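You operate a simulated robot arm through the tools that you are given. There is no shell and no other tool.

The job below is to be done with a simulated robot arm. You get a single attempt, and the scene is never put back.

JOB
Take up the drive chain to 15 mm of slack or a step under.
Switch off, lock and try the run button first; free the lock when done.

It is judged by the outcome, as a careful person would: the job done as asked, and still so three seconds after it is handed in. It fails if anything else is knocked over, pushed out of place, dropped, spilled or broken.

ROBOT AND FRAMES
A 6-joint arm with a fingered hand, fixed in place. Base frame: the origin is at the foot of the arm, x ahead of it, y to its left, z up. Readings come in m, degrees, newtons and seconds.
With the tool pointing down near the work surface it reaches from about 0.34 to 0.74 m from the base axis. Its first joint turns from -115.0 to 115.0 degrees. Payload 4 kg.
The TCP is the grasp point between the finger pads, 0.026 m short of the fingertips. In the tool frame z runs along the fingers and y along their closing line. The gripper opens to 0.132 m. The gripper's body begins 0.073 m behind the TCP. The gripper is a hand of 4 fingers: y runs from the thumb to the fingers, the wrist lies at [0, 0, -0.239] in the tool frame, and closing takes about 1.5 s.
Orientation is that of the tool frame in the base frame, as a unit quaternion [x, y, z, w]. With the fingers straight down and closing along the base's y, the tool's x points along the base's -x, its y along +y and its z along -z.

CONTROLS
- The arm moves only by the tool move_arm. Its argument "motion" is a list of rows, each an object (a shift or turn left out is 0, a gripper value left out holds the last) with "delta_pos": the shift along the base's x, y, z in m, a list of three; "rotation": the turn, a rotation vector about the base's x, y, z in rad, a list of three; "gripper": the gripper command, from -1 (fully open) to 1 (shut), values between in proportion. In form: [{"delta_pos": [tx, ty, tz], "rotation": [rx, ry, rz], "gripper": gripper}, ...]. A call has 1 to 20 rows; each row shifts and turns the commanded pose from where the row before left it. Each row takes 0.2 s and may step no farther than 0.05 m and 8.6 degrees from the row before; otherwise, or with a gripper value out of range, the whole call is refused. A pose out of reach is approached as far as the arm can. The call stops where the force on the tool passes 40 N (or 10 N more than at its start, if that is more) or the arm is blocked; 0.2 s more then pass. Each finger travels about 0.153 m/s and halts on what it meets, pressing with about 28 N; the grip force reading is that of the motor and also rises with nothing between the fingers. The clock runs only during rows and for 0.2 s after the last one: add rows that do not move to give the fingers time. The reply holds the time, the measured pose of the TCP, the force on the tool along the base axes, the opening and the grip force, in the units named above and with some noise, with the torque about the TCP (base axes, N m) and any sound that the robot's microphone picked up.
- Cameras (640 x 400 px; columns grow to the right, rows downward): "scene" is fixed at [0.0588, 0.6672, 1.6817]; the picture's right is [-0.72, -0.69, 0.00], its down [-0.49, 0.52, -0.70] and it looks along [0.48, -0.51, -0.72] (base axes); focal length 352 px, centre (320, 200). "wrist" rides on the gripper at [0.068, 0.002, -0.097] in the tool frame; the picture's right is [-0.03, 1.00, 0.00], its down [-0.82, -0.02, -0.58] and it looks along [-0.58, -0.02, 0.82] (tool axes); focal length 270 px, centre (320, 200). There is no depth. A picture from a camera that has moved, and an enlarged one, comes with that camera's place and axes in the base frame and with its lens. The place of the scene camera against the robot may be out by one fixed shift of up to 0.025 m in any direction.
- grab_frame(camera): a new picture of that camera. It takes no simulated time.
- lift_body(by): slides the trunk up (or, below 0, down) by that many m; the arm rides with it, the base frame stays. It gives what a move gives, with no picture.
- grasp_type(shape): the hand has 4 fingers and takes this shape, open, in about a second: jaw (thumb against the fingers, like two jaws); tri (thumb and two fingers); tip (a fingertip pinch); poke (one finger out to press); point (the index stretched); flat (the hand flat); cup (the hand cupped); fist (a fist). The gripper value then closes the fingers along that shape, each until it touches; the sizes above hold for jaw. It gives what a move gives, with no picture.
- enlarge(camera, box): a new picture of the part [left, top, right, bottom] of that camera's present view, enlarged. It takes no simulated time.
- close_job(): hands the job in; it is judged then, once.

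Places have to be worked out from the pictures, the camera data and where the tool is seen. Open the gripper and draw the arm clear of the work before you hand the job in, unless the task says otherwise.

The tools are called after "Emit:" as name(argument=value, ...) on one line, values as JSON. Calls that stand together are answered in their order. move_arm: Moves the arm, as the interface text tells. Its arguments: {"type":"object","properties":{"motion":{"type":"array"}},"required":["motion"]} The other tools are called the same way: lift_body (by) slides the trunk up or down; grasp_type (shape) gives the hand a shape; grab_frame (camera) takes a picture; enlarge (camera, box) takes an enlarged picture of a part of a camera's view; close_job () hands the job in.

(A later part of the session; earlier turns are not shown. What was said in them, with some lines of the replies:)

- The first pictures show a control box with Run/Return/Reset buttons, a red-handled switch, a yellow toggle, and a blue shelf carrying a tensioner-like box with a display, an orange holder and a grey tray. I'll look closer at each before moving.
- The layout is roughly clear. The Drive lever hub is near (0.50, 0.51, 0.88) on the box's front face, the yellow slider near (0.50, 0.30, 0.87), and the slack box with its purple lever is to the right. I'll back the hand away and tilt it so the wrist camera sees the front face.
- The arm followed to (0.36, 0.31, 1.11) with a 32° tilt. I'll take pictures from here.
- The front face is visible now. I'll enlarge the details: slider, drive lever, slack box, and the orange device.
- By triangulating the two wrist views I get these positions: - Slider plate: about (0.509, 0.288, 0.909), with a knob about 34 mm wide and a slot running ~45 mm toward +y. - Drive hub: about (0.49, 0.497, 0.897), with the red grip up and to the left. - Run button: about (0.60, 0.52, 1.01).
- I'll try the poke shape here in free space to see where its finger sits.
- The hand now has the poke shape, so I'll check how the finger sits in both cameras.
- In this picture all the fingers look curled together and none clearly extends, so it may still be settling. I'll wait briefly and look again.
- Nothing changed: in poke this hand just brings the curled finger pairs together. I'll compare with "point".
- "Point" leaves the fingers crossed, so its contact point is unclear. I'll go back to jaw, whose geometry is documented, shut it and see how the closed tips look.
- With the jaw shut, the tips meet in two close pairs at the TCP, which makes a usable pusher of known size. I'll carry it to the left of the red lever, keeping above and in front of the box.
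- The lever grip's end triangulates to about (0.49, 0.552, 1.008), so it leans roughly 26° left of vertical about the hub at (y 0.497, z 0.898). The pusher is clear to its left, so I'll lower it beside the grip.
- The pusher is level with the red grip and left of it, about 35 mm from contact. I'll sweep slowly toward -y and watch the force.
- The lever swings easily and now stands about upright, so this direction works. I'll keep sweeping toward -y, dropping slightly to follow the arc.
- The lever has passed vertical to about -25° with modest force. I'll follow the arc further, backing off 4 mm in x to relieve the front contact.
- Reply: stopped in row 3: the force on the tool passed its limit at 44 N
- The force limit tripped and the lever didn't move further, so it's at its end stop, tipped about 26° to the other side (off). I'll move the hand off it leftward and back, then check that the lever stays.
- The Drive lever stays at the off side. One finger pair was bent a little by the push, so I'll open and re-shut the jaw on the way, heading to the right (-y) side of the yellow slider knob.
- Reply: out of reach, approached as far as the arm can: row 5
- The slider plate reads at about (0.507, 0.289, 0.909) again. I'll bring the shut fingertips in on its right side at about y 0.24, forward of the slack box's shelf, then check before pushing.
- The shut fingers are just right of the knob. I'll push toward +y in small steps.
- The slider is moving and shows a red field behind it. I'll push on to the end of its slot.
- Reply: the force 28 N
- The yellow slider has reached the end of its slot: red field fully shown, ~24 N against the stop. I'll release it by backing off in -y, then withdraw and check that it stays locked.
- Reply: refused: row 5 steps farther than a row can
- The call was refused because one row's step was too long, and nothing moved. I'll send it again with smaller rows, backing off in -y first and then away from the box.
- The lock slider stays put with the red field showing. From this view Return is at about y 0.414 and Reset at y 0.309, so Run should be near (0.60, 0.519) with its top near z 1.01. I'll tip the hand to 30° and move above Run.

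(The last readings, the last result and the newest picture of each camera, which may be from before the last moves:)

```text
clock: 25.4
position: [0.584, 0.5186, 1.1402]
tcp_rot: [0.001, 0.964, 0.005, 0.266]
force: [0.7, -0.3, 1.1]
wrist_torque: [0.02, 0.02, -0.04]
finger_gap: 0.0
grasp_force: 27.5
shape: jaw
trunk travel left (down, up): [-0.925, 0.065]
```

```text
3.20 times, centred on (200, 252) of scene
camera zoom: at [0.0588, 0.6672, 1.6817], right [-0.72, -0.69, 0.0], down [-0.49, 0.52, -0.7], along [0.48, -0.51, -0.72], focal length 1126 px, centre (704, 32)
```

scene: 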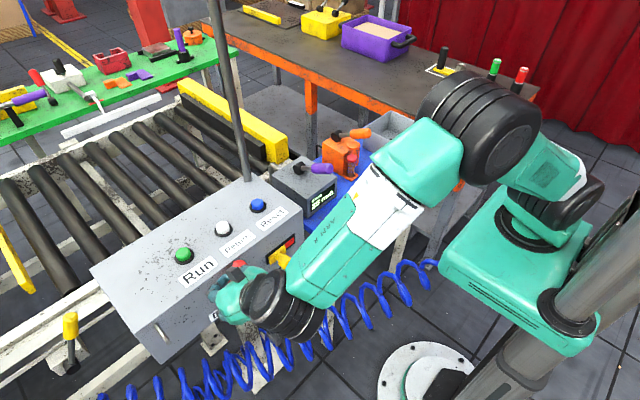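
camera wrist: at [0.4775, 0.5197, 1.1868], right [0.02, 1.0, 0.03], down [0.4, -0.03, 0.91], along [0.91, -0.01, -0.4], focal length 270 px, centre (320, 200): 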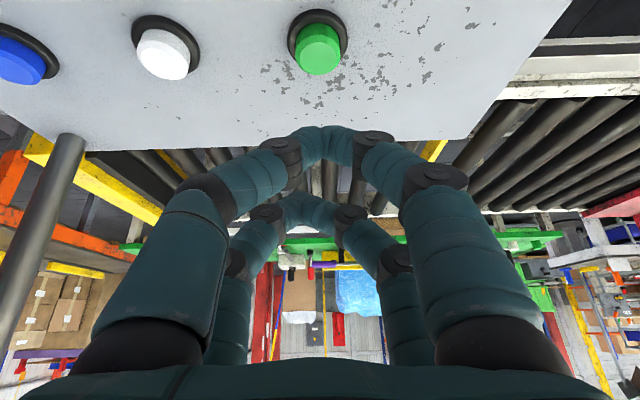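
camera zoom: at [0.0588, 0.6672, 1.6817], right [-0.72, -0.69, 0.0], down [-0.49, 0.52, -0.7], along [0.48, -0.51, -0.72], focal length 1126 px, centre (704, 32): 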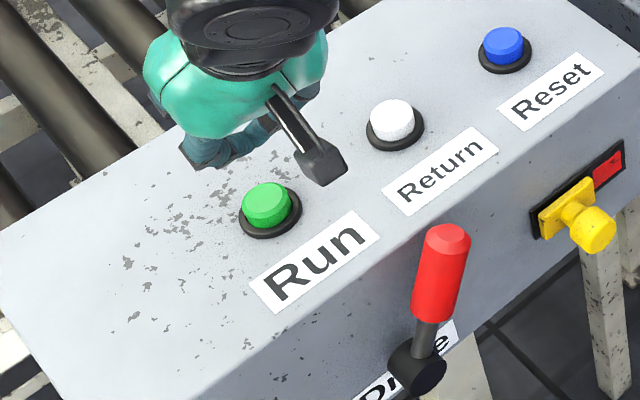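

The Run cap triangulates to about (0.615, 0.521, 1.01). I'll go forward 28 mm and down until the tips are just above it, then look again.

Emit:
move_arm(motion=[{"delta_pos": [0.014, 0.001, -0.01]}, {"delta_pos": [0.014, 0.001, -0.02]}, {"delta_pos": [0, 0, -0.025]}, {"delta_pos": [0, 0, -0.025]}, {}])

Emit:
grab_frame(camera="wrist")

Emit:
enlarge(camera="scene", box=[100, 190, 300, 315])

```text
clock: 26.6
position: [0.613, 0.5232, 1.0581]
tcp_rot: [0.001, 0.964, 0.006, 0.266]
force: [-0.1, 0.5, 0.5]
wrist_torque: [0.02, 0.03, -0.01]
finger_gap: 0.0001
grasp_force: 28.3
shape: jaw
trunk travel left (down, up): [-0.925, 0.065]
```

```text
taken
camera wrist: at [0.5057, 0.5242, 1.1054], right [0.02, 1.0, 0.03], down [0.4, -0.03, 0.91], along [0.91, -0.01, -0.4], focal length 270 px, centre (320, 200)
```

wrist: 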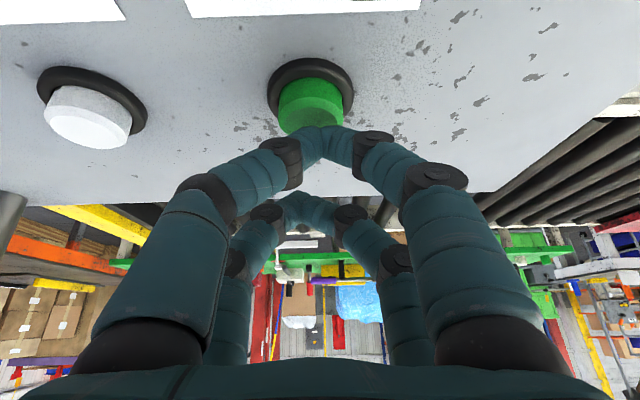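

```text
3.20 times, centred on (200, 252) of scene
camera zoom: at [0.0588, 0.6672, 1.6817], right [-0.72, -0.69, 0.0], down [-0.49, 0.52, -0.7], along [0.48, -0.51, -0.72], focal length 1126 px, centre (704, 32)
```

zoom: 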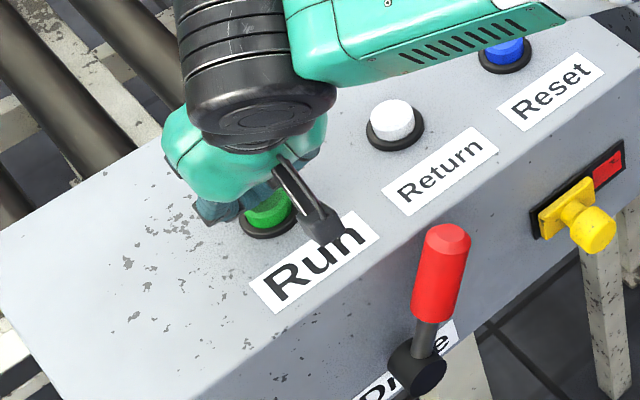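

The tips are over the green cap, centred at about (0.615, 0.519). I'll press down in small steps and then release.

Emit:
move_arm(motion=[{"delta_pos": [0.002, -0.002, -0.005]}, {"delta_pos": [0, -0.001, -0.005]}, {"delta_pos": [0, 0, -0.005]}, {"delta_pos": [0, 0, -0.004]}, {"delta_pos": [0, 0, -0.003]}])

Emit:
grab_frame(camera="wrist")

Emit:
enlarge(camera="scene", box=[100, 190, 300, 315])

```text
clock: 27.7
position: [0.6191, 0.5223, 1.0515]
tcp_rot: [0.0, 0.961, 0.015, 0.275]
force: [1.6, 0.0, 14.7]
wrist_torque: [0.02, 0.05, -0.01]
finger_gap: 0.0
grasp_force: 28.3
shape: jaw
trunk travel left (down, up): [-0.925, 0.065]
heard: click
stopped in row 5: the force on the tool passed its limit at 42 N (the readings are from after the stop); the commanded pose is now the measured one
```

```text
taken
camera wrist: at [0.5111, 0.5226, 1.0967], right [0.02, 1.0, 0.04], down [0.39, -0.04, 0.92], along [0.92, 0.0, -0.39], focal length 270 px, centre (320, 200)
```

wrist: 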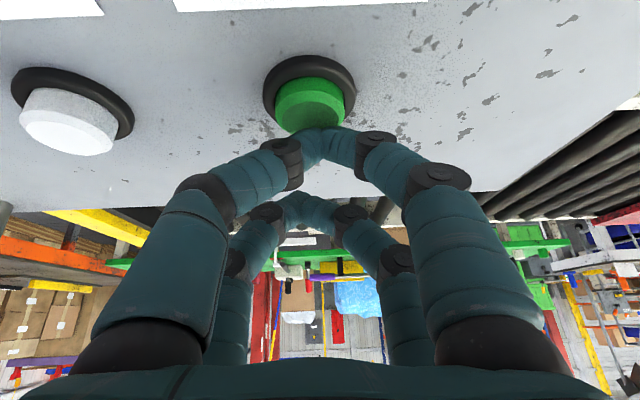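

```text
3.20 times, centred on (200, 252) of scene
camera zoom: at [0.0588, 0.6672, 1.6817], right [-0.72, -0.69, 0.0], down [-0.49, 0.52, -0.7], along [0.48, -0.51, -0.72], focal length 1126 px, centre (704, 32)
```

zoom: 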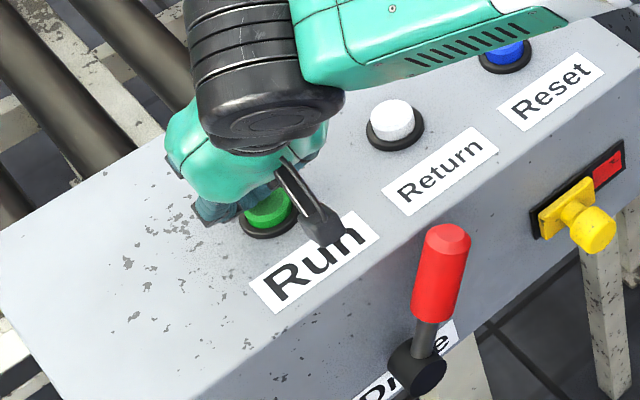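

I heard a click from Run and nothing started, so the isolation holds. Now I'll lift off, pull back, and move across to view the slack box and its purple lever.

Emit:
move_arm(motion=[{"delta_pos": [0, 0, 0.03]}, {"delta_pos": [0, 0, 0.04]}, {"delta_pos": [-0.03, 0, 0.035]}, {"delta_pos": [-0.045, 0, 0.01]}, {"delta_pos": [-0.045, -0.02, 0]}, {"delta_pos": [-0.03, -0.035, 0]}, {"delta_pos": [0, -0.048, 0]}, {"delta_pos": [0, -0.048, 0]}, {"delta_pos": [0, -0.048, 0]}, {"delta_pos": [0, -0.048, 0]}, {"delta_pos": [0, -0.048, 0]}, {"delta_pos": [0, -0.048, 0]}, {"delta_pos": [0, -0.03, 0]}, {}])

Emit:
grab_frame(camera="wrist")

Emit:
grab_frame(camera="scene")

```text
clock: 30.7
position: [0.4705, 0.148, 1.1609]
tcp_rot: [0.0, 0.962, 0.012, 0.271]
force: [0.1, -0.2, -0.6]
wrist_torque: [0.0, 0.03, 0.0]
finger_gap: 0.0
grasp_force: 28.4
shape: jaw
trunk travel left (down, up): [-0.925, 0.065]
```

```text
taken
camera wrist: at [0.3628, 0.1481, 1.2074], right [0.02, 1.0, 0.04], down [0.39, -0.04, 0.92], along [0.92, 0.0, -0.39], focal length 270 px, centre (320, 200)
```

wrist: 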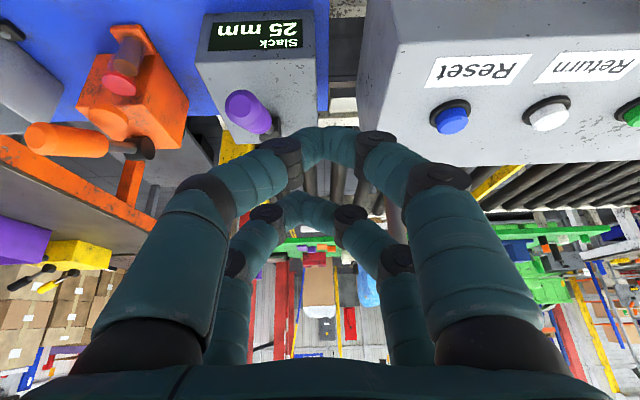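

```text
taken
```

scene: 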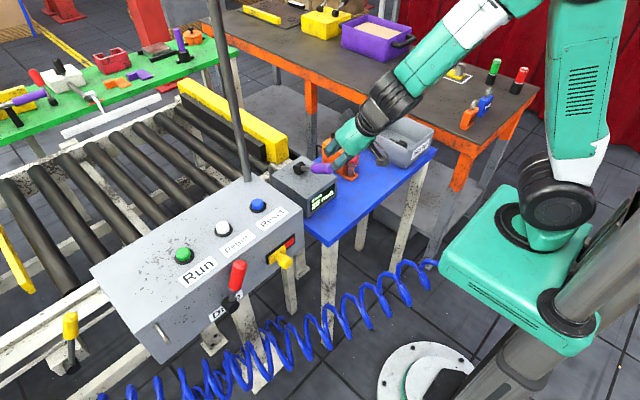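

The slack box is in view with the purple lever on top. I'll enlarge both views to measure the lever and its hub.

Emit:
enlarge(camera="wrist", box=[180, 0, 340, 160])

Emit:
enlarge(camera="scene", box=[250, 130, 370, 220])

```text
2.50 times, centred on (260, 80) of wrist
camera zoom: at [0.3628, 0.1481, 1.2074], right [0.02, 1.0, 0.04], down [0.39, -0.04, 0.92], along [0.92, 0.0, -0.39], focal length 676 px, centre (470, 500)
```

zoom: 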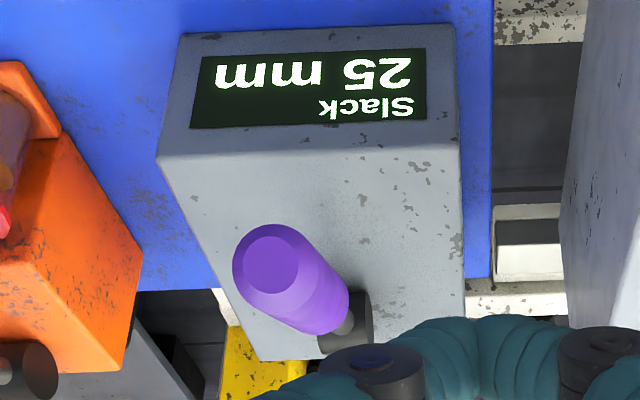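

```text
4.44 times, centred on (310, 175) of scene
camera zoom: at [0.0588, 0.6672, 1.6817], right [-0.72, -0.69, 0.0], down [-0.49, 0.52, -0.7], along [0.48, -0.51, -0.72], focal length 1565 px, centre (364, 311)
```

zoom: 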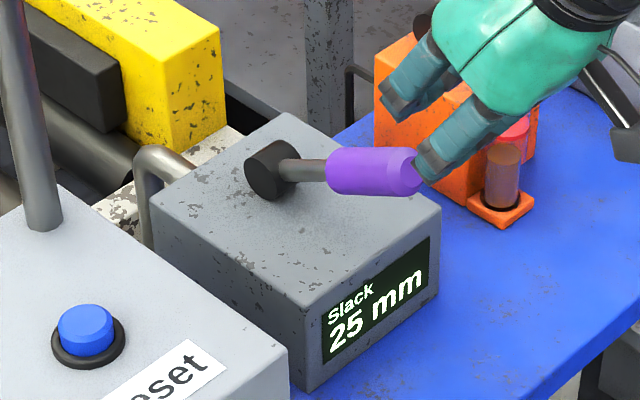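

The purple lever's hub is horizontal (axis along y), so the lever swings up and down in the x–z plane like a pump handle. The hub is near (0.69, 0.079, 0.945) and the grip end near (0.56, 0.075, 1.02), about 30° above horizontal. I'll point the tool straight down above the grip with the jaw part open.

Emit:
move_arm(motion=[{"delta_pos": [0.02, -0.02, 0.02], "rotation": [0, 0.137, 0], "gripper": -0.3}, {"delta_pos": [0.03, -0.02, 0.0], "rotation": [0, 0.137, 0], "gripper": -0.3}, {"delta_pos": [0.03, -0.02, 0.0], "rotation": [0, 0.137, 0], "gripper": -0.3}, {"delta_pos": [0.03, -0.011, 0.0], "rotation": [0, 0.137, 0], "gripper": -0.3}, {"delta_pos": [0.005, 0, -0.03], "gripper": -0.3}, {"gripper": -0.3}, {"gripper": -0.3}])

Emit:
grab_frame(camera="wrist")

Emit:
enlarge(camera="scene", box=[250, 110, 410, 220])

```text
clock: 32.3
position: [0.5806, 0.0795, 1.147]
tcp_rot: [0.004, 1.0, 0.011, 0.001]
force: [-0.4, -0.2, 0.1]
wrist_torque: [-0.03, 0.0, -0.01]
finger_gap: 0.0854
grasp_force: 0.1
shape: jaw
out of reach, approached as far as the arm can: row 1
trunk travel left (down, up): [-0.925, 0.065]
```

```text
taken
camera wrist: at [0.5119, 0.0801, 1.2434], right [0.03, 1.0, 0.02], down [0.81, -0.04, 0.58], along [0.58, 0.0, -0.82], focal length 270 px, centre (320, 200)
```

wrist: 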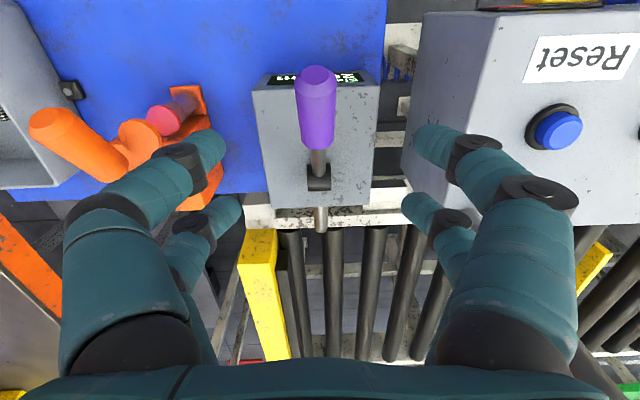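

```text
3.64 times, centred on (330, 165) of scene
camera zoom: at [0.0588, 0.6672, 1.6817], right [-0.72, -0.69, 0.0], down [-0.49, 0.52, -0.7], along [0.48, -0.51, -0.72], focal length 1280 px, centre (284, 327)
```

zoom: 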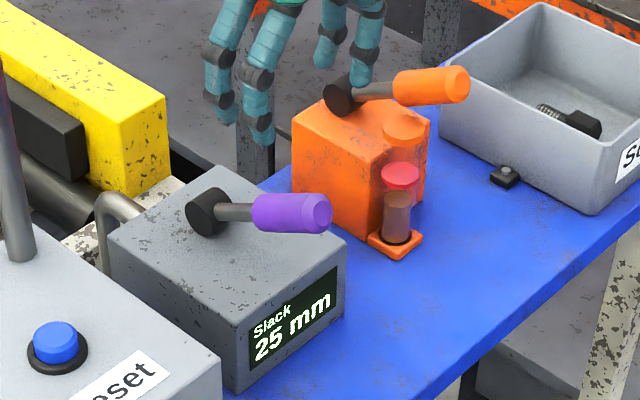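

The lever lies straight along x at y ≈ 0.079, right between the open fingers. I'll lower to the grip (about x 0.592, z 1.0).

Emit:
move_arm(motion=[{"delta_pos": [0.006, 0, -0.04]}, {"delta_pos": [0.005, 0, -0.04]}, {"delta_pos": [0, 0, -0.04]}, {"delta_pos": [0, 0, -0.025]}, {}])

Emit:
grab_frame(camera="wrist")

Emit:
enlarge(camera="scene", box=[250, 110, 410, 220])

```text
clock: 33.5
position: [0.59, 0.0786, 1.0033]
tcp_rot: [0.005, 1.0, 0.011, 0.003]
force: [-0.9, 0.4, -0.2]
wrist_torque: [-0.02, -0.02, 0.0]
finger_gap: 0.0854
grasp_force: 0.0
shape: jaw
trunk travel left (down, up): [-0.925, 0.065]
```

```text
taken
camera wrist: at [0.5221, 0.0789, 1.0997], right [0.03, 1.0, 0.02], down [0.81, -0.04, 0.58], along [0.58, 0.0, -0.81], focal length 270 px, centre (320, 200)
```

wrist: 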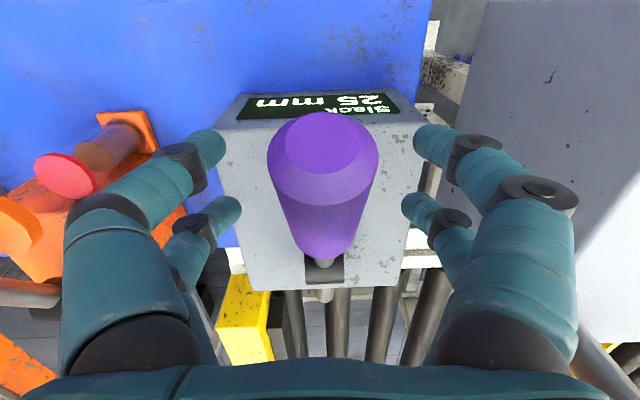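

```text
3.64 times, centred on (330, 165) of scene
camera zoom: at [0.0588, 0.6672, 1.6817], right [-0.72, -0.69, 0.0], down [-0.49, 0.52, -0.7], along [0.48, -0.51, -0.72], focal length 1280 px, centre (284, 327)
```

zoom: 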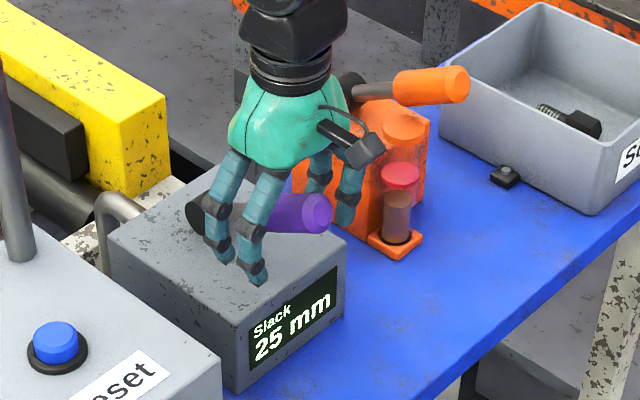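

The fingers straddle the purple grip symmetrically. I'll close on it.

Emit:
move_arm(motion=[{"gripper": 0.2}, {"gripper": 1}, {"gripper": 1}, {"gripper": 1}, {"gripper": 1}])

Emit:
grab_frame(camera="wrist")

```text
clock: 34.7
position: [0.5915, 0.0777, 1.0019]
tcp_rot: [0.005, 1.0, 0.011, -0.001]
force: [7.9, -1.6, -17.2]
wrist_torque: [0.05, 0.16, -0.05]
finger_gap: 0.0
grasp_force: 27.8
shape: jaw
trunk travel left (down, up): [-0.925, 0.065]
```

```text
taken
camera wrist: at [0.5242, 0.0788, 1.0983], right [0.03, 1.0, 0.02], down [0.82, -0.04, 0.58], along [0.58, 0.0, -0.82], focal length 270 px, centre (320, 200)
```

wrist: 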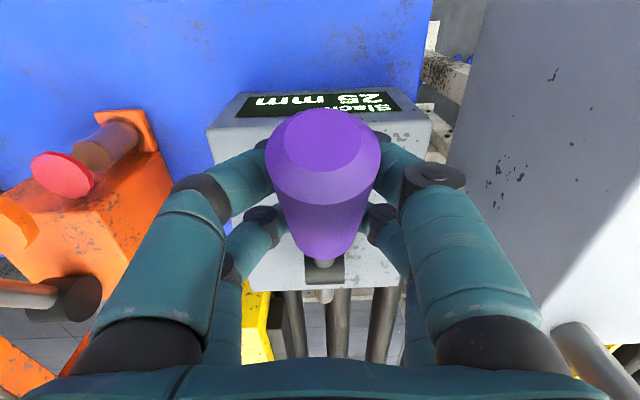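

The fingertips closed right around the grip and meet beneath it, so the grip is enclosed. I'll try a small upward swing along the arc and see what the force and the display do.

Emit:
move_arm(motion=[{"delta_pos": [0.003, 0, 0.005]}, {"delta_pos": [0.003, 0, 0.005]}, {"delta_pos": [0.003, 0, 0.005]}, {"delta_pos": [0.003, 0, 0.005]}])

Emit:
enlarge(camera="scene", box=[250, 110, 410, 220])

Emit:
grab_frame(camera="wrist")

```text
clock: 35.3
position: [0.5925, 0.0783, 1.0042]
tcp_rot: [0.004, 1.0, 0.01, -0.008]
force: [7.3, -1.3, -24.3]
wrist_torque: [0.03, 0.16, -0.03]
finger_gap: 0.0001
grasp_force: 28.2
shape: jaw
trunk travel left (down, up): [-0.925, 0.065]
stopped in row 2: the force on the tool passed its limit at 44 N (the readings are from after the stop); the commanded pose is now the measured one
```

```text
3.64 times, centred on (330, 165) of scene
camera zoom: at [0.0588, 0.6672, 1.6817], right [-0.72, -0.69, 0.0], down [-0.49, 0.52, -0.7], along [0.48, -0.51, -0.72], focal length 1280 px, centre (284, 327)
```

zoom: 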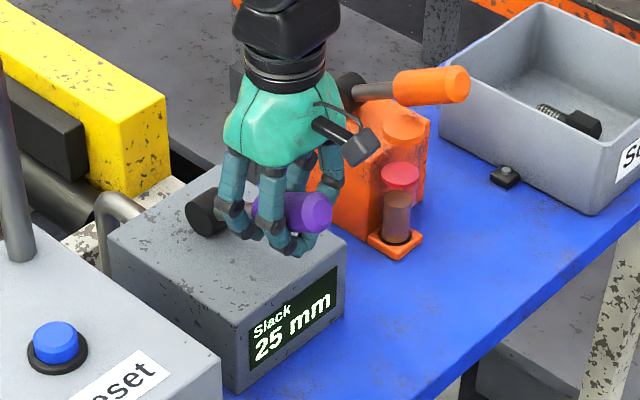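

```text
taken
camera wrist: at [0.5268, 0.0789, 1.1006], right [0.03, 1.0, 0.02], down [0.83, -0.04, 0.56], along [0.56, 0.0, -0.83], focal length 270 px, centre (320, 200)
```

wrist: 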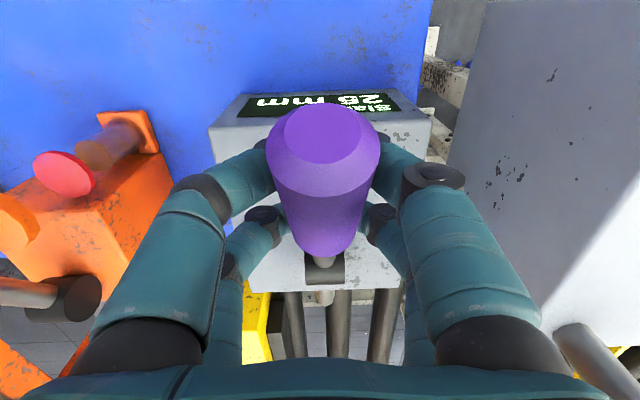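

Upward is blocked at over 40 N, so the lever rests at its top stop and the working stroke must be downward. I'll open, lift clear, shut the jaw, and press down on top of the grip instead.

Emit:
move_arm(motion=[{"gripper": -0.3}, {"gripper": -0.3}, {"gripper": -0.3}, {"delta_pos": [0, 0, 0.04], "gripper": -0.3}, {"delta_pos": [-0.005, 0, 0.04], "gripper": -0.3}, {"delta_pos": [-0.01, 0.001, 0.03], "gripper": 1}, {"gripper": 1}, {"gripper": 1}, {"gripper": 1}, {"gripper": 1}, {"gripper": 1}])

Emit:
grab_frame(camera="wrist")

Emit:
enlarge(camera="scene", box=[250, 110, 410, 220])

```text
clock: 37.7
position: [0.575, 0.079, 1.1157]
tcp_rot: [0.003, 1.0, 0.011, -0.006]
force: [-0.6, 0.2, -0.1]
wrist_torque: [-0.01, -0.01, 0.01]
finger_gap: 0.0
grasp_force: 28.0
shape: jaw
trunk travel left (down, up): [-0.925, 0.065]
```

```text
taken
camera wrist: at [0.509, 0.0792, 1.2131], right [0.03, 1.0, 0.02], down [0.82, -0.04, 0.57], along [0.57, 0.0, -0.82], focal length 270 px, centre (320, 200)
```

wrist: 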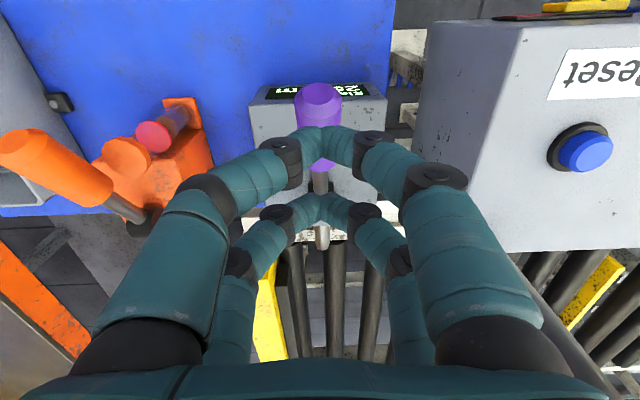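

```text
3.64 times, centred on (330, 165) of scene
camera zoom: at [0.0588, 0.6672, 1.6817], right [-0.72, -0.69, 0.0], down [-0.49, 0.52, -0.7], along [0.48, -0.51, -0.72], focal length 1280 px, centre (284, 327)
```

zoom: 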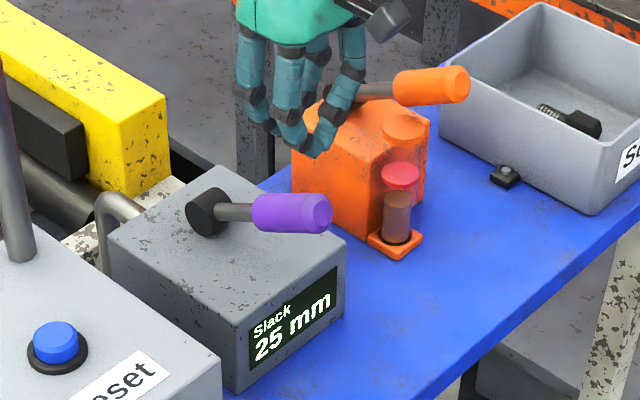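

The shut tips are directly above the lever. I'll shift 15 mm forward so both finger pairs land on the grip, then press down in steps.

Emit:
move_arm(motion=[{"delta_pos": [0.015, 0, -0.02]}, {"delta_pos": [0, 0, -0.02]}, {"delta_pos": [0, 0, -0.01]}, {"delta_pos": [-0.001, 0, -0.008]}, {"delta_pos": [-0.001, 0, -0.008]}, {"delta_pos": [-0.001, 0, -0.008]}, {"delta_pos": [-0.001, 0, -0.008]}])

Emit:
enlarge(camera="scene", box=[250, 110, 410, 220])

Emit:
grab_frame(camera="wrist")

```text
clock: 39.3
position: [0.5861, 0.0792, 1.0341]
tcp_rot: [0.003, 1.0, 0.011, -0.005]
force: [0.0, -0.4, -0.4]
wrist_torque: [0.01, 0.03, 0.01]
finger_gap: 0.0002
grasp_force: 27.7
shape: jaw
trunk travel left (down, up): [-0.925, 0.065]
```

```text
3.64 times, centred on (330, 165) of scene
camera zoom: at [0.0588, 0.6672, 1.6817], right [-0.72, -0.69, 0.0], down [-0.49, 0.52, -0.7], along [0.48, -0.51, -0.72], focal length 1280 px, centre (284, 327)
```

zoom: 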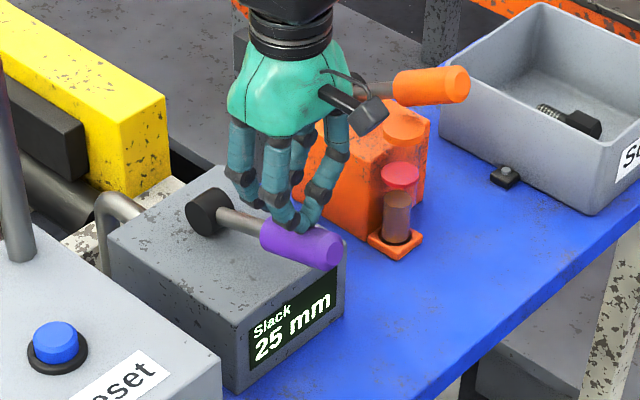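

```text
taken
camera wrist: at [0.5203, 0.08, 1.132], right [0.03, 1.0, 0.02], down [0.82, -0.04, 0.57], along [0.57, 0.0, -0.82], focal length 270 px, centre (320, 200)
```

wrist: 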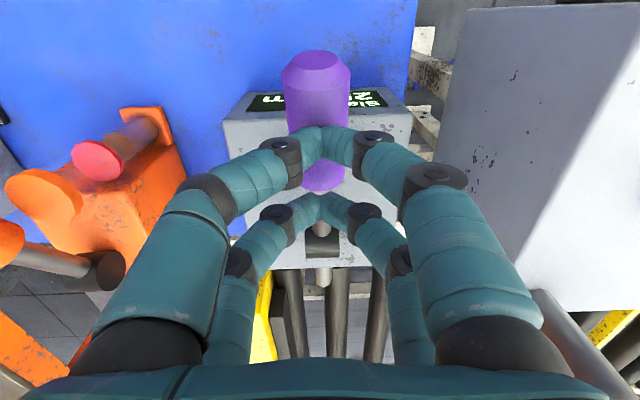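

The lever follows down freely and the display still reads 25 mm. I'll continue the stroke.

Emit:
move_arm(motion=[{"delta_pos": [-0.001, 0, -0.008]}, {"delta_pos": [-0.001, 0, -0.008]}, {"delta_pos": [0, 0, -0.008]}, {"delta_pos": [0, 0, -0.006]}])

Emit:
enlarge(camera="scene", box=[250, 110, 410, 220])

```text
clock: 40.3
position: [0.5852, 0.0802, 1.009]
tcp_rot: [0.003, 1.0, 0.011, -0.002]
force: [-2.5, -2.2, 31.5]
wrist_torque: [-0.08, 0.82, 0.07]
finger_gap: 0.0002
grasp_force: 28.1
shape: jaw
trunk travel left (down, up): [-0.925, 0.065]
```

```text
3.64 times, centred on (330, 165) of scene
camera zoom: at [0.0588, 0.6672, 1.6817], right [-0.72, -0.69, 0.0], down [-0.49, 0.52, -0.7], along [0.48, -0.51, -0.72], focal length 1280 px, centre (284, 327)
```

zoom: 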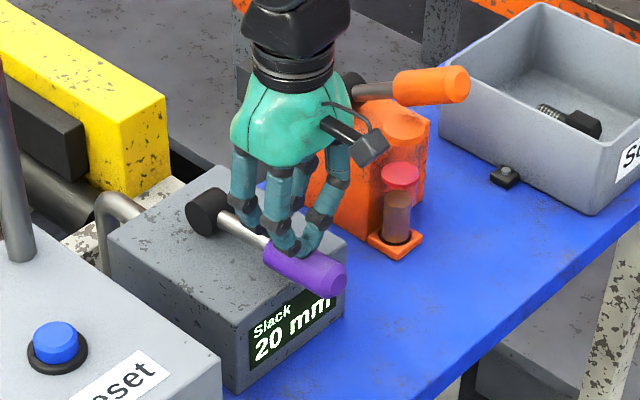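

The display dropped to 20 mm at the bottom stop, so each full stroke takes up 5 mm. I'll lift off to see whether the lever springs back by itself.

Emit:
move_arm(motion=[{"delta_pos": [0, 0, 0.02]}, {"delta_pos": [0, 0, 0.03]}, {"delta_pos": [0, 0, 0.03]}, {"delta_pos": [0, 0, 0.03]}, {}, {}])

Emit:
enlarge(camera="scene", box=[250, 110, 410, 220])

Emit:
grab_frame(camera="wrist")

```text
clock: 41.7
position: [0.5853, 0.079, 1.1156]
tcp_rot: [0.004, 1.0, 0.011, -0.005]
force: [0.4, 0.7, -0.2]
wrist_torque: [0.0, -0.03, 0.0]
finger_gap: 0.0
grasp_force: 28.1
shape: jaw
trunk travel left (down, up): [-0.925, 0.065]
```

```text
3.64 times, centred on (330, 165) of scene
camera zoom: at [0.0588, 0.6672, 1.6817], right [-0.72, -0.69, 0.0], down [-0.49, 0.52, -0.7], along [0.48, -0.51, -0.72], focal length 1280 px, centre (284, 327)
```

zoom: 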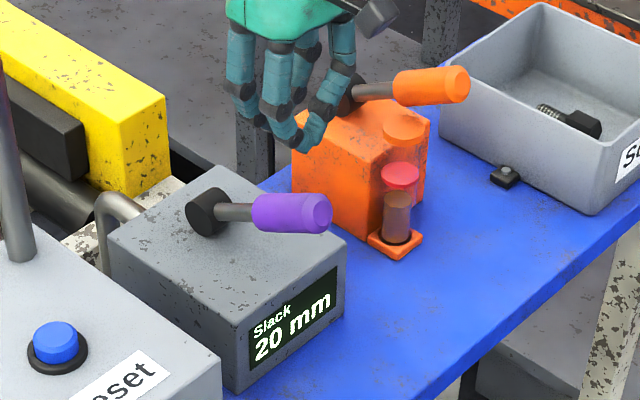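

```text
taken
camera wrist: at [0.5185, 0.0797, 1.2128], right [0.03, 1.0, 0.02], down [0.82, -0.04, 0.57], along [0.57, 0.0, -0.82], focal length 270 px, centre (320, 200)
```

wrist: 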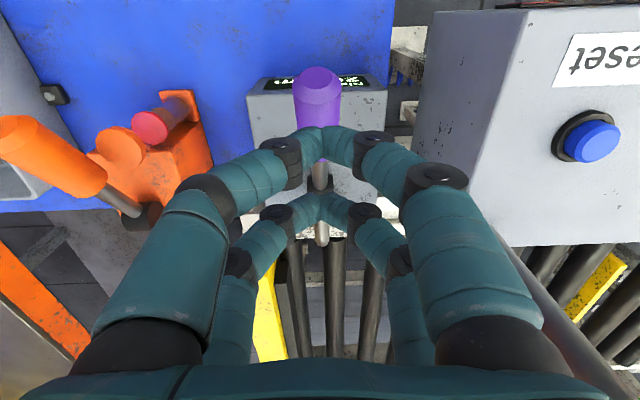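

The lever springs back to the top by itself and the display holds 20 mm. I'll do one more identical full stroke.

Emit:
move_arm(motion=[{"delta_pos": [0.003, 0, -0.02]}, {"delta_pos": [0, 0, -0.02]}, {"delta_pos": [0, 0, -0.01]}, {"delta_pos": [-0.001, 0, -0.008]}, {"delta_pos": [-0.001, 0, -0.008]}, {"delta_pos": [-0.001, 0, -0.008]}, {"delta_pos": [-0.001, 0, -0.008]}, {"delta_pos": [-0.001, 0, -0.008]}, {"delta_pos": [-0.001, 0, -0.008]}, {"delta_pos": [0, 0, -0.008]}, {"delta_pos": [0, 0, -0.005]}])

Emit:
enlarge(camera="scene", box=[250, 110, 410, 220])

```text
clock: 44.1
position: [0.581, 0.08, 1.0089]
tcp_rot: [0.003, 1.0, 0.012, -0.001]
force: [-3.0, -1.1, 37.5]
wrist_torque: [0.01, 0.94, 0.01]
finger_gap: 0.0
grasp_force: 28.0
shape: jaw
trunk travel left (down, up): [-0.925, 0.065]
```

```text
3.64 times, centred on (330, 165) of scene
camera zoom: at [0.0588, 0.6672, 1.6817], right [-0.72, -0.69, 0.0], down [-0.49, 0.52, -0.7], along [0.48, -0.51, -0.72], focal length 1280 px, centre (284, 327)
```

zoom: 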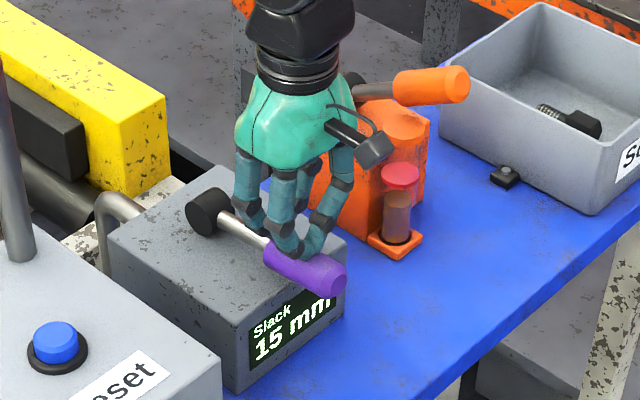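

The display now reads 15 mm. I'll lift off and wait a little to confirm it holds.

Emit:
move_arm(motion=[{"delta_pos": [0, 0, 0.02]}, {"delta_pos": [0, 0, 0.03]}, {"delta_pos": [0, 0, 0.03]}, {"delta_pos": [0, 0, 0.03]}, {"delta_pos": [-0.03, 0, 0.03]}, {"delta_pos": [-0.03, 0.02, 0]}, {"delta_pos": [0, 0.03, 0]}, {"delta_pos": [0, 0.04, 0]}, {}])

Emit:
grab_frame(camera="scene")

Emit:
enlarge(camera="scene", box=[250, 110, 410, 220])

Emit:
grab_frame(camera="wrist")

```text
clock: 46.1
position: [0.5207, 0.1704, 1.143]
tcp_rot: [0.003, 1.0, 0.01, -0.006]
force: [-0.3, 0.5, -0.1]
wrist_torque: [0.03, 0.03, 0.02]
finger_gap: 0.0
grasp_force: 28.0
shape: jaw
trunk travel left (down, up): [-0.925, 0.065]
```

```text
taken
```

scene: 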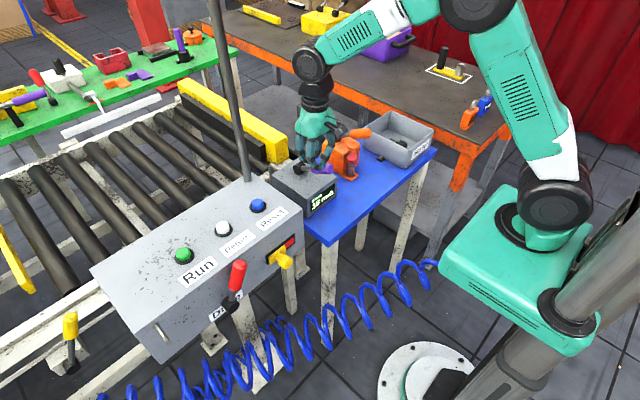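

```text
3.64 times, centred on (330, 165) of scene
camera zoom: at [0.0588, 0.6672, 1.6817], right [-0.72, -0.69, 0.0], down [-0.49, 0.52, -0.7], along [0.48, -0.51, -0.72], focal length 1280 px, centre (284, 327)
```

zoom: 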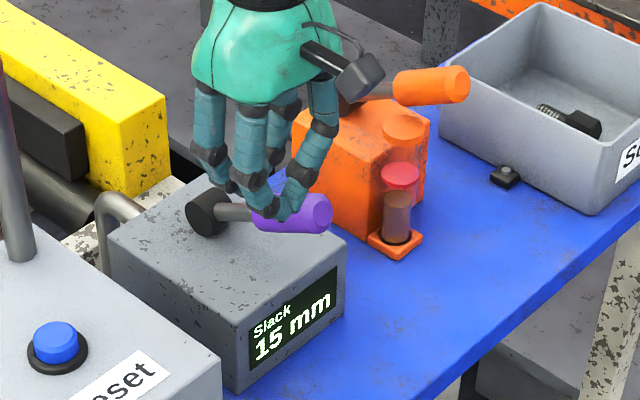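

```text
taken
camera wrist: at [0.4547, 0.1709, 1.2406], right [0.03, 1.0, 0.02], down [0.82, -0.04, 0.57], along [0.57, 0.0, -0.82], focal length 270 px, centre (320, 200)
```

wrist: 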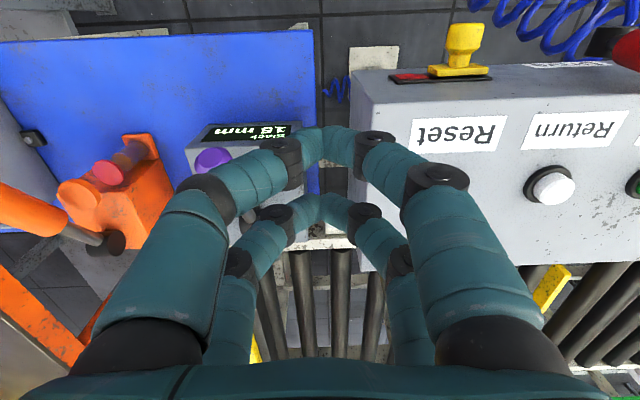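

15 mm holds with the lever back up. Now to free the lock: I'll swing the hand back to the 45° forward tilt and line it up on the left (+y) side of the yellow knob, short of the Drive lever.

Emit:
move_arm(motion=[{"delta_pos": [-0.03, 0.03, 0], "rotation": [0, -0.131, 0]}, {"delta_pos": [-0.03, 0.035, 0], "rotation": [0, -0.131, 0]}, {"delta_pos": [-0.03, 0.035, 0], "rotation": [0, -0.131, 0]}, {"delta_pos": [-0.02, 0.035, -0.01], "rotation": [0, -0.131, 0]}, {"delta_pos": [-0.01, 0.035, -0.015], "rotation": [0, -0.131, 0]}, {"delta_pos": [0, 0.035, -0.02], "rotation": [0, -0.131, 0]}, {"delta_pos": [0, 0.004, -0.02]}, {}])

Emit:
grab_frame(camera="wrist")

Emit:
enlarge(camera="scene", box=[180, 170, 380, 295])

```text
clock: 47.9
position: [0.403, 0.3785, 1.0793]
tcp_rot: [-0.001, 0.926, 0.011, 0.378]
force: [-0.6, -0.3, 1.0]
wrist_torque: [0.01, -0.01, -0.02]
finger_gap: 0.0001
grasp_force: 28.1
shape: jaw
trunk travel left (down, up): [-0.925, 0.065]
```

```text
taken
camera wrist: at [0.2866, 0.3794, 1.1], right [0.01, 1.0, 0.04], down [0.18, -0.04, 0.98], along [0.98, 0.0, -0.18], focal length 270 px, centre (320, 200)
```

wrist: 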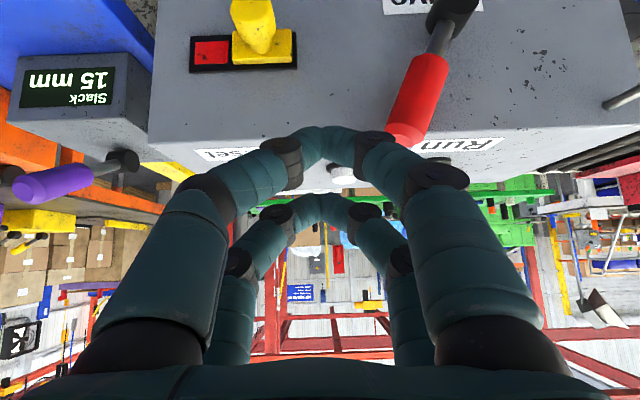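

```text
3.20 times, centred on (280, 232) of scene
camera zoom: at [0.0588, 0.6672, 1.6817], right [-0.72, -0.69, 0.0], down [-0.49, 0.52, -0.7], along [0.48, -0.51, -0.72], focal length 1126 px, centre (448, 96)
```

zoom: 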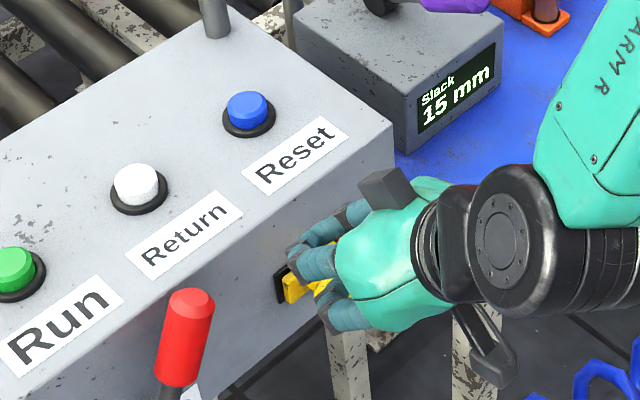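

The plate is now at y ≈ 0.334 (locked), with the knob spanning about 0.317–0.351, and the hand at y 0.379 is clear of both the knob and the red lever. I'll lower into place beside the knob.

Emit:
move_arm(motion=[{"delta_pos": [0, 0, -0.04]}, {"delta_pos": [0, 0, -0.04]}, {"delta_pos": [0.018, 0, -0.03]}, {"delta_pos": [0.018, 0, -0.03]}, {"delta_pos": [0.018, 0, -0.027]}, {}])

Emit:
grab_frame(camera="wrist")

Emit:
enlarge(camera="scene", box=[180, 170, 380, 295])

```text
clock: 49.3
position: [0.4559, 0.3771, 0.914]
tcp_rot: [-0.001, 0.925, 0.011, 0.379]
force: [0.3, 0.1, 0.1]
wrist_torque: [-0.01, 0.01, 0.02]
finger_gap: 0.0
grasp_force: 28.0
shape: jaw
trunk travel left (down, up): [-0.925, 0.065]
```

```text
taken
camera wrist: at [0.3408, 0.3783, 0.9343], right [0.01, 1.0, 0.04], down [0.18, -0.04, 0.98], along [0.98, 0.0, -0.18], focal length 270 px, centre (320, 200)
```

wrist: 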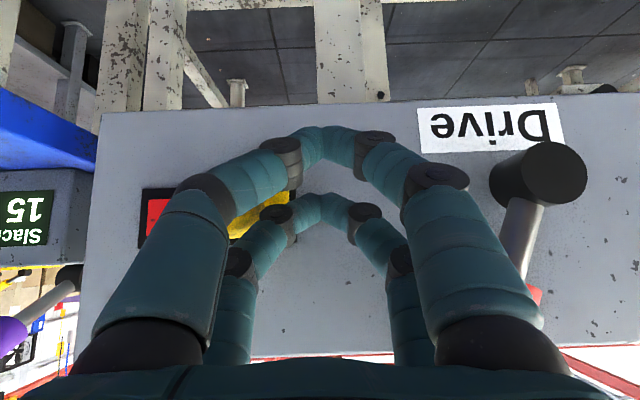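

```text
3.20 times, centred on (280, 232) of scene
camera zoom: at [0.0588, 0.6672, 1.6817], right [-0.72, -0.69, 0.0], down [-0.49, 0.52, -0.7], along [0.48, -0.51, -0.72], focal length 1126 px, centre (448, 96)
```

zoom: 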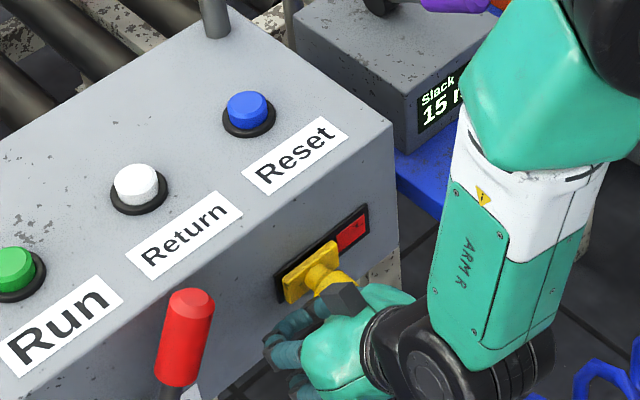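

The fingertips are just left of the knob. I'll push toward -y to slide the lock back to free.

Emit:
move_arm(motion=[{"delta_pos": [0, -0.01, 0]}, {"delta_pos": [0, -0.01, 0]}, {"delta_pos": [0, -0.01, 0]}, {"delta_pos": [0, -0.01, 0]}, {"delta_pos": [0, -0.008, 0]}, {"delta_pos": [0, -0.006, 0]}, {"delta_pos": [0, -0.005, 0]}, {"delta_pos": [0, -0.004, 0]}, {"delta_pos": [0, -0.003, 0]}])

Emit:
grab_frame(camera="wrist")

Emit:
enlarge(camera="scene", box=[180, 170, 380, 295])

```text
clock: 51.3
position: [0.4562, 0.3144, 0.9135]
tcp_rot: [-0.001, 0.925, 0.012, 0.38]
force: [2.3, 25.9, 17.2]
wrist_torque: [-0.47, -0.19, 0.34]
finger_gap: 0.0
grasp_force: 28.1
shape: jaw
trunk travel left (down, up): [-0.925, 0.065]
```

```text
taken
camera wrist: at [0.3408, 0.3158, 0.9339], right [0.01, 1.0, 0.04], down [0.17, -0.04, 0.98], along [0.98, 0.0, -0.17], focal length 270 px, centre (320, 200)
```

wrist: 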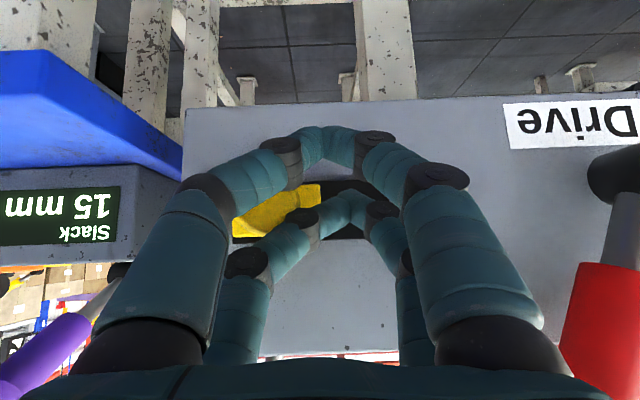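

```text
3.20 times, centred on (280, 232) of scene
camera zoom: at [0.0588, 0.6672, 1.6817], right [-0.72, -0.69, 0.0], down [-0.49, 0.52, -0.7], along [0.48, -0.51, -0.72], focal length 1126 px, centre (448, 96)
```

zoom: 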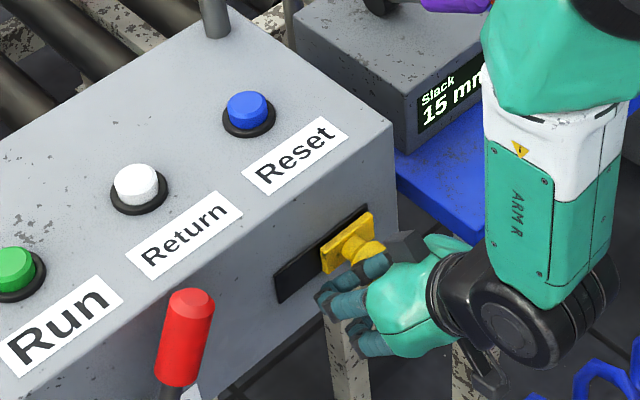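

The slider is back at its free end, with 26 N against the stop. I'll ease off in +y, then back away up and clear of the box and open the hand.

Emit:
move_arm(motion=[{"delta_pos": [0, 0.01, 0]}, {"delta_pos": [-0.003, 0.01, 0]}, {"delta_pos": [-0.025, 0, 0.025]}, {"delta_pos": [-0.02, 0, 0.035]}, {"delta_pos": [-0.01, 0, 0.04]}, {"delta_pos": [0, 0, 0.045]}, {"delta_pos": [0, 0, 0.045]}, {"delta_pos": [0, 0, 0.045], "rotation": [0, 0.13, 0]}, {"delta_pos": [0, 0, 0.03], "rotation": [0, 0.13, 0], "gripper": -1}, {"rotation": [0, 0.13, 0], "gripper": -1}, {"gripper": -1}, {"gripper": -1}, {"gripper": -1}, {"gripper": -1}])

Emit:
grab_frame(camera="wrist")

Emit:
grab_frame(camera="scene")

```text
clock: 54.3
position: [0.398, 0.3326, 1.1757]
tcp_rot: [0.002, 0.982, 0.011, 0.191]
force: [0.9, -0.1, -0.8]
wrist_torque: [-0.01, 0.02, -0.05]
finger_gap: 0.1319
grasp_force: 0.1
shape: jaw
trunk travel left (down, up): [-0.925, 0.065]
```

```text
taken
camera wrist: at [0.2991, 0.3331, 1.2403], right [0.02, 1.0, 0.03], down [0.54, -0.04, 0.84], along [0.84, 0.0, -0.54], focal length 270 px, centre (320, 200)
```

wrist: 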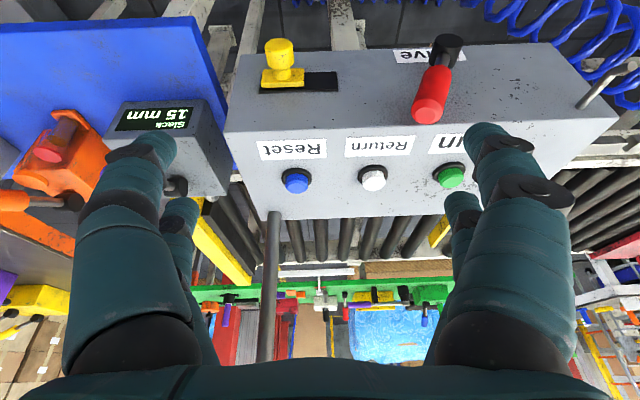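

```text
taken
```

scene: 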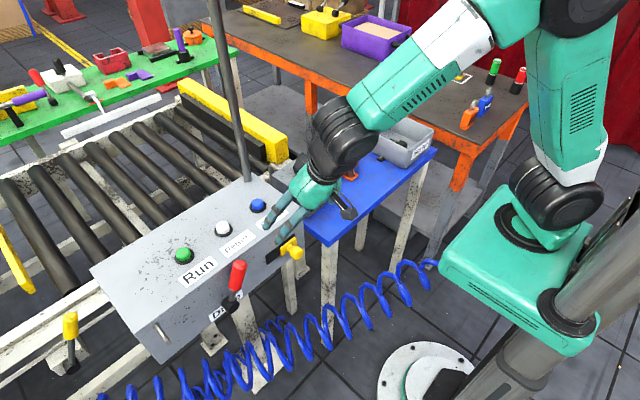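

Everything looks right: slider free, Drive lever off, display 15 mm. I'll raise the arm back near its starting pose and take a last close look.

Emit:
move_arm(motion=[{"delta_pos": [0, -0.02, 0.04], "rotation": [0, 0.13, 0]}, {"delta_pos": [0, -0.02, 0.04], "rotation": [0, 0.13, 0]}, {"delta_pos": [-0.01, -0.03, 0.03], "rotation": [0, 0.12, 0]}, {"delta_pos": [-0.01, -0.03, 0.03]}, {"delta_pos": [-0.01, -0.02, 0.02]}, {}, {}])

Emit:
grab_frame(camera="wrist")

Emit:
enlarge(camera="scene", box=[180, 170, 340, 290])

Emit:
enlarge(camera="scene", box=[250, 110, 450, 235])

```text
clock: 55.9
position: [0.3672, 0.2145, 1.3368]
tcp_rot: [0.003, 1.0, 0.012, 0.002]
force: [-0.8, -0.4, 0.0]
wrist_torque: [0.01, 0.02, -0.02]
finger_gap: 0.1321
grasp_force: 0.0
shape: jaw
trunk travel left (down, up): [-0.925, 0.065]
```

```text
taken
camera wrist: at [0.2994, 0.2144, 1.4319], right [0.03, 1.0, 0.02], down [0.81, -0.04, 0.58], along [0.58, 0.0, -0.81], focal length 270 px, centre (320, 200)
```

wrist: 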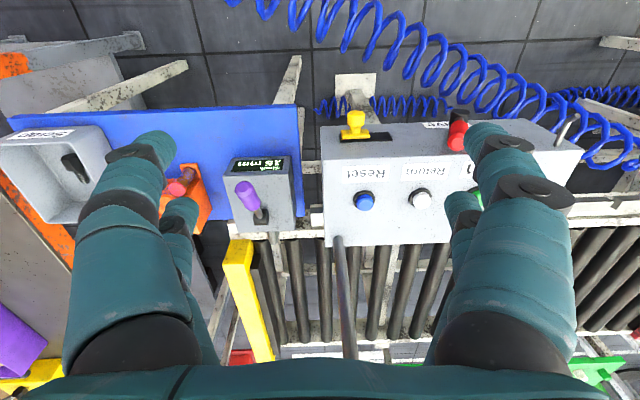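

```text
3.33 times, centred on (260, 230) of scene
camera zoom: at [0.0588, 0.6672, 1.6817], right [-0.72, -0.69, 0.0], down [-0.49, 0.52, -0.7], along [0.48, -0.51, -0.72], focal length 1173 px, centre (520, 100)
```

zoom: 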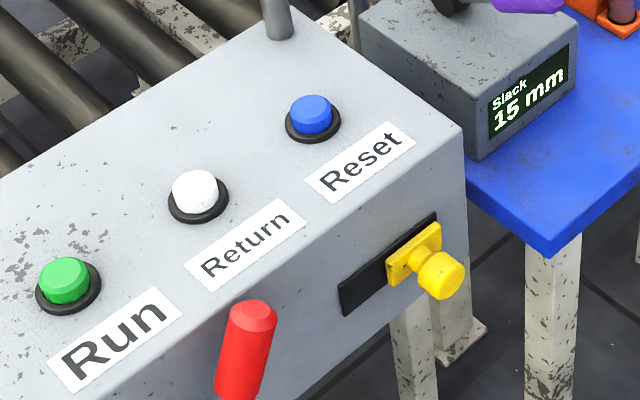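

```text
3.20 times, centred on (350, 172) of scene
camera zoom: at [0.0588, 0.6672, 1.6817], right [-0.72, -0.69, 0.0], down [-0.49, 0.52, -0.7], along [0.48, -0.51, -0.72], focal length 1126 px, centre (224, 288)
```

zoom: 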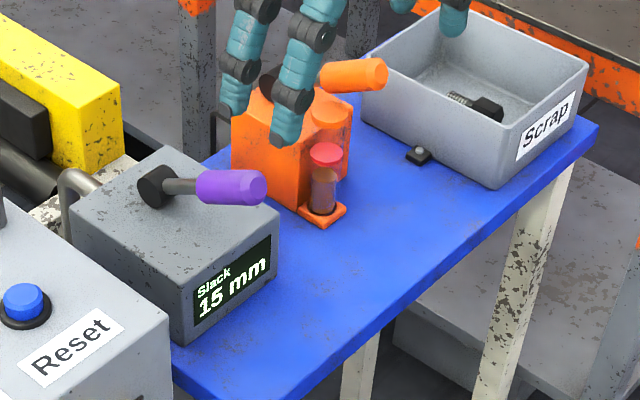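

The last views show 15 mm of slack, the lock slider back at its free end, and the Drive lever still off. Nothing else has been disturbed, the hand is open and the arm is clear, so I'm handing the job in.

Emit:
close_job()

```text
The job is handed in.
```

The drive chain is taken up to 15 mm of slack. The display held at 15 mm through the last look, about 12 seconds after the final stroke.

- **Switch off:** I swung the red Drive lever over to its other end stop. I took that side as off, because the switch has no on/off marking.
- **Lock:** I slid the yellow lock across until its red field showed fully.
- **Try:** I pressed Run with the lock on. It clicked and nothing started.
- **Take-up:** I gave the purple lever two full strokes, 5 mm each, which took the display from 25 to 20 to 15 mm.
- **Free the lock:** I slid the yellow lock back to where it started. The Drive lever is still off, since you didn't ask for it back on.

Nothing else looked moved or knocked in the last pictures. The hand is open and the arm is clear of the work.
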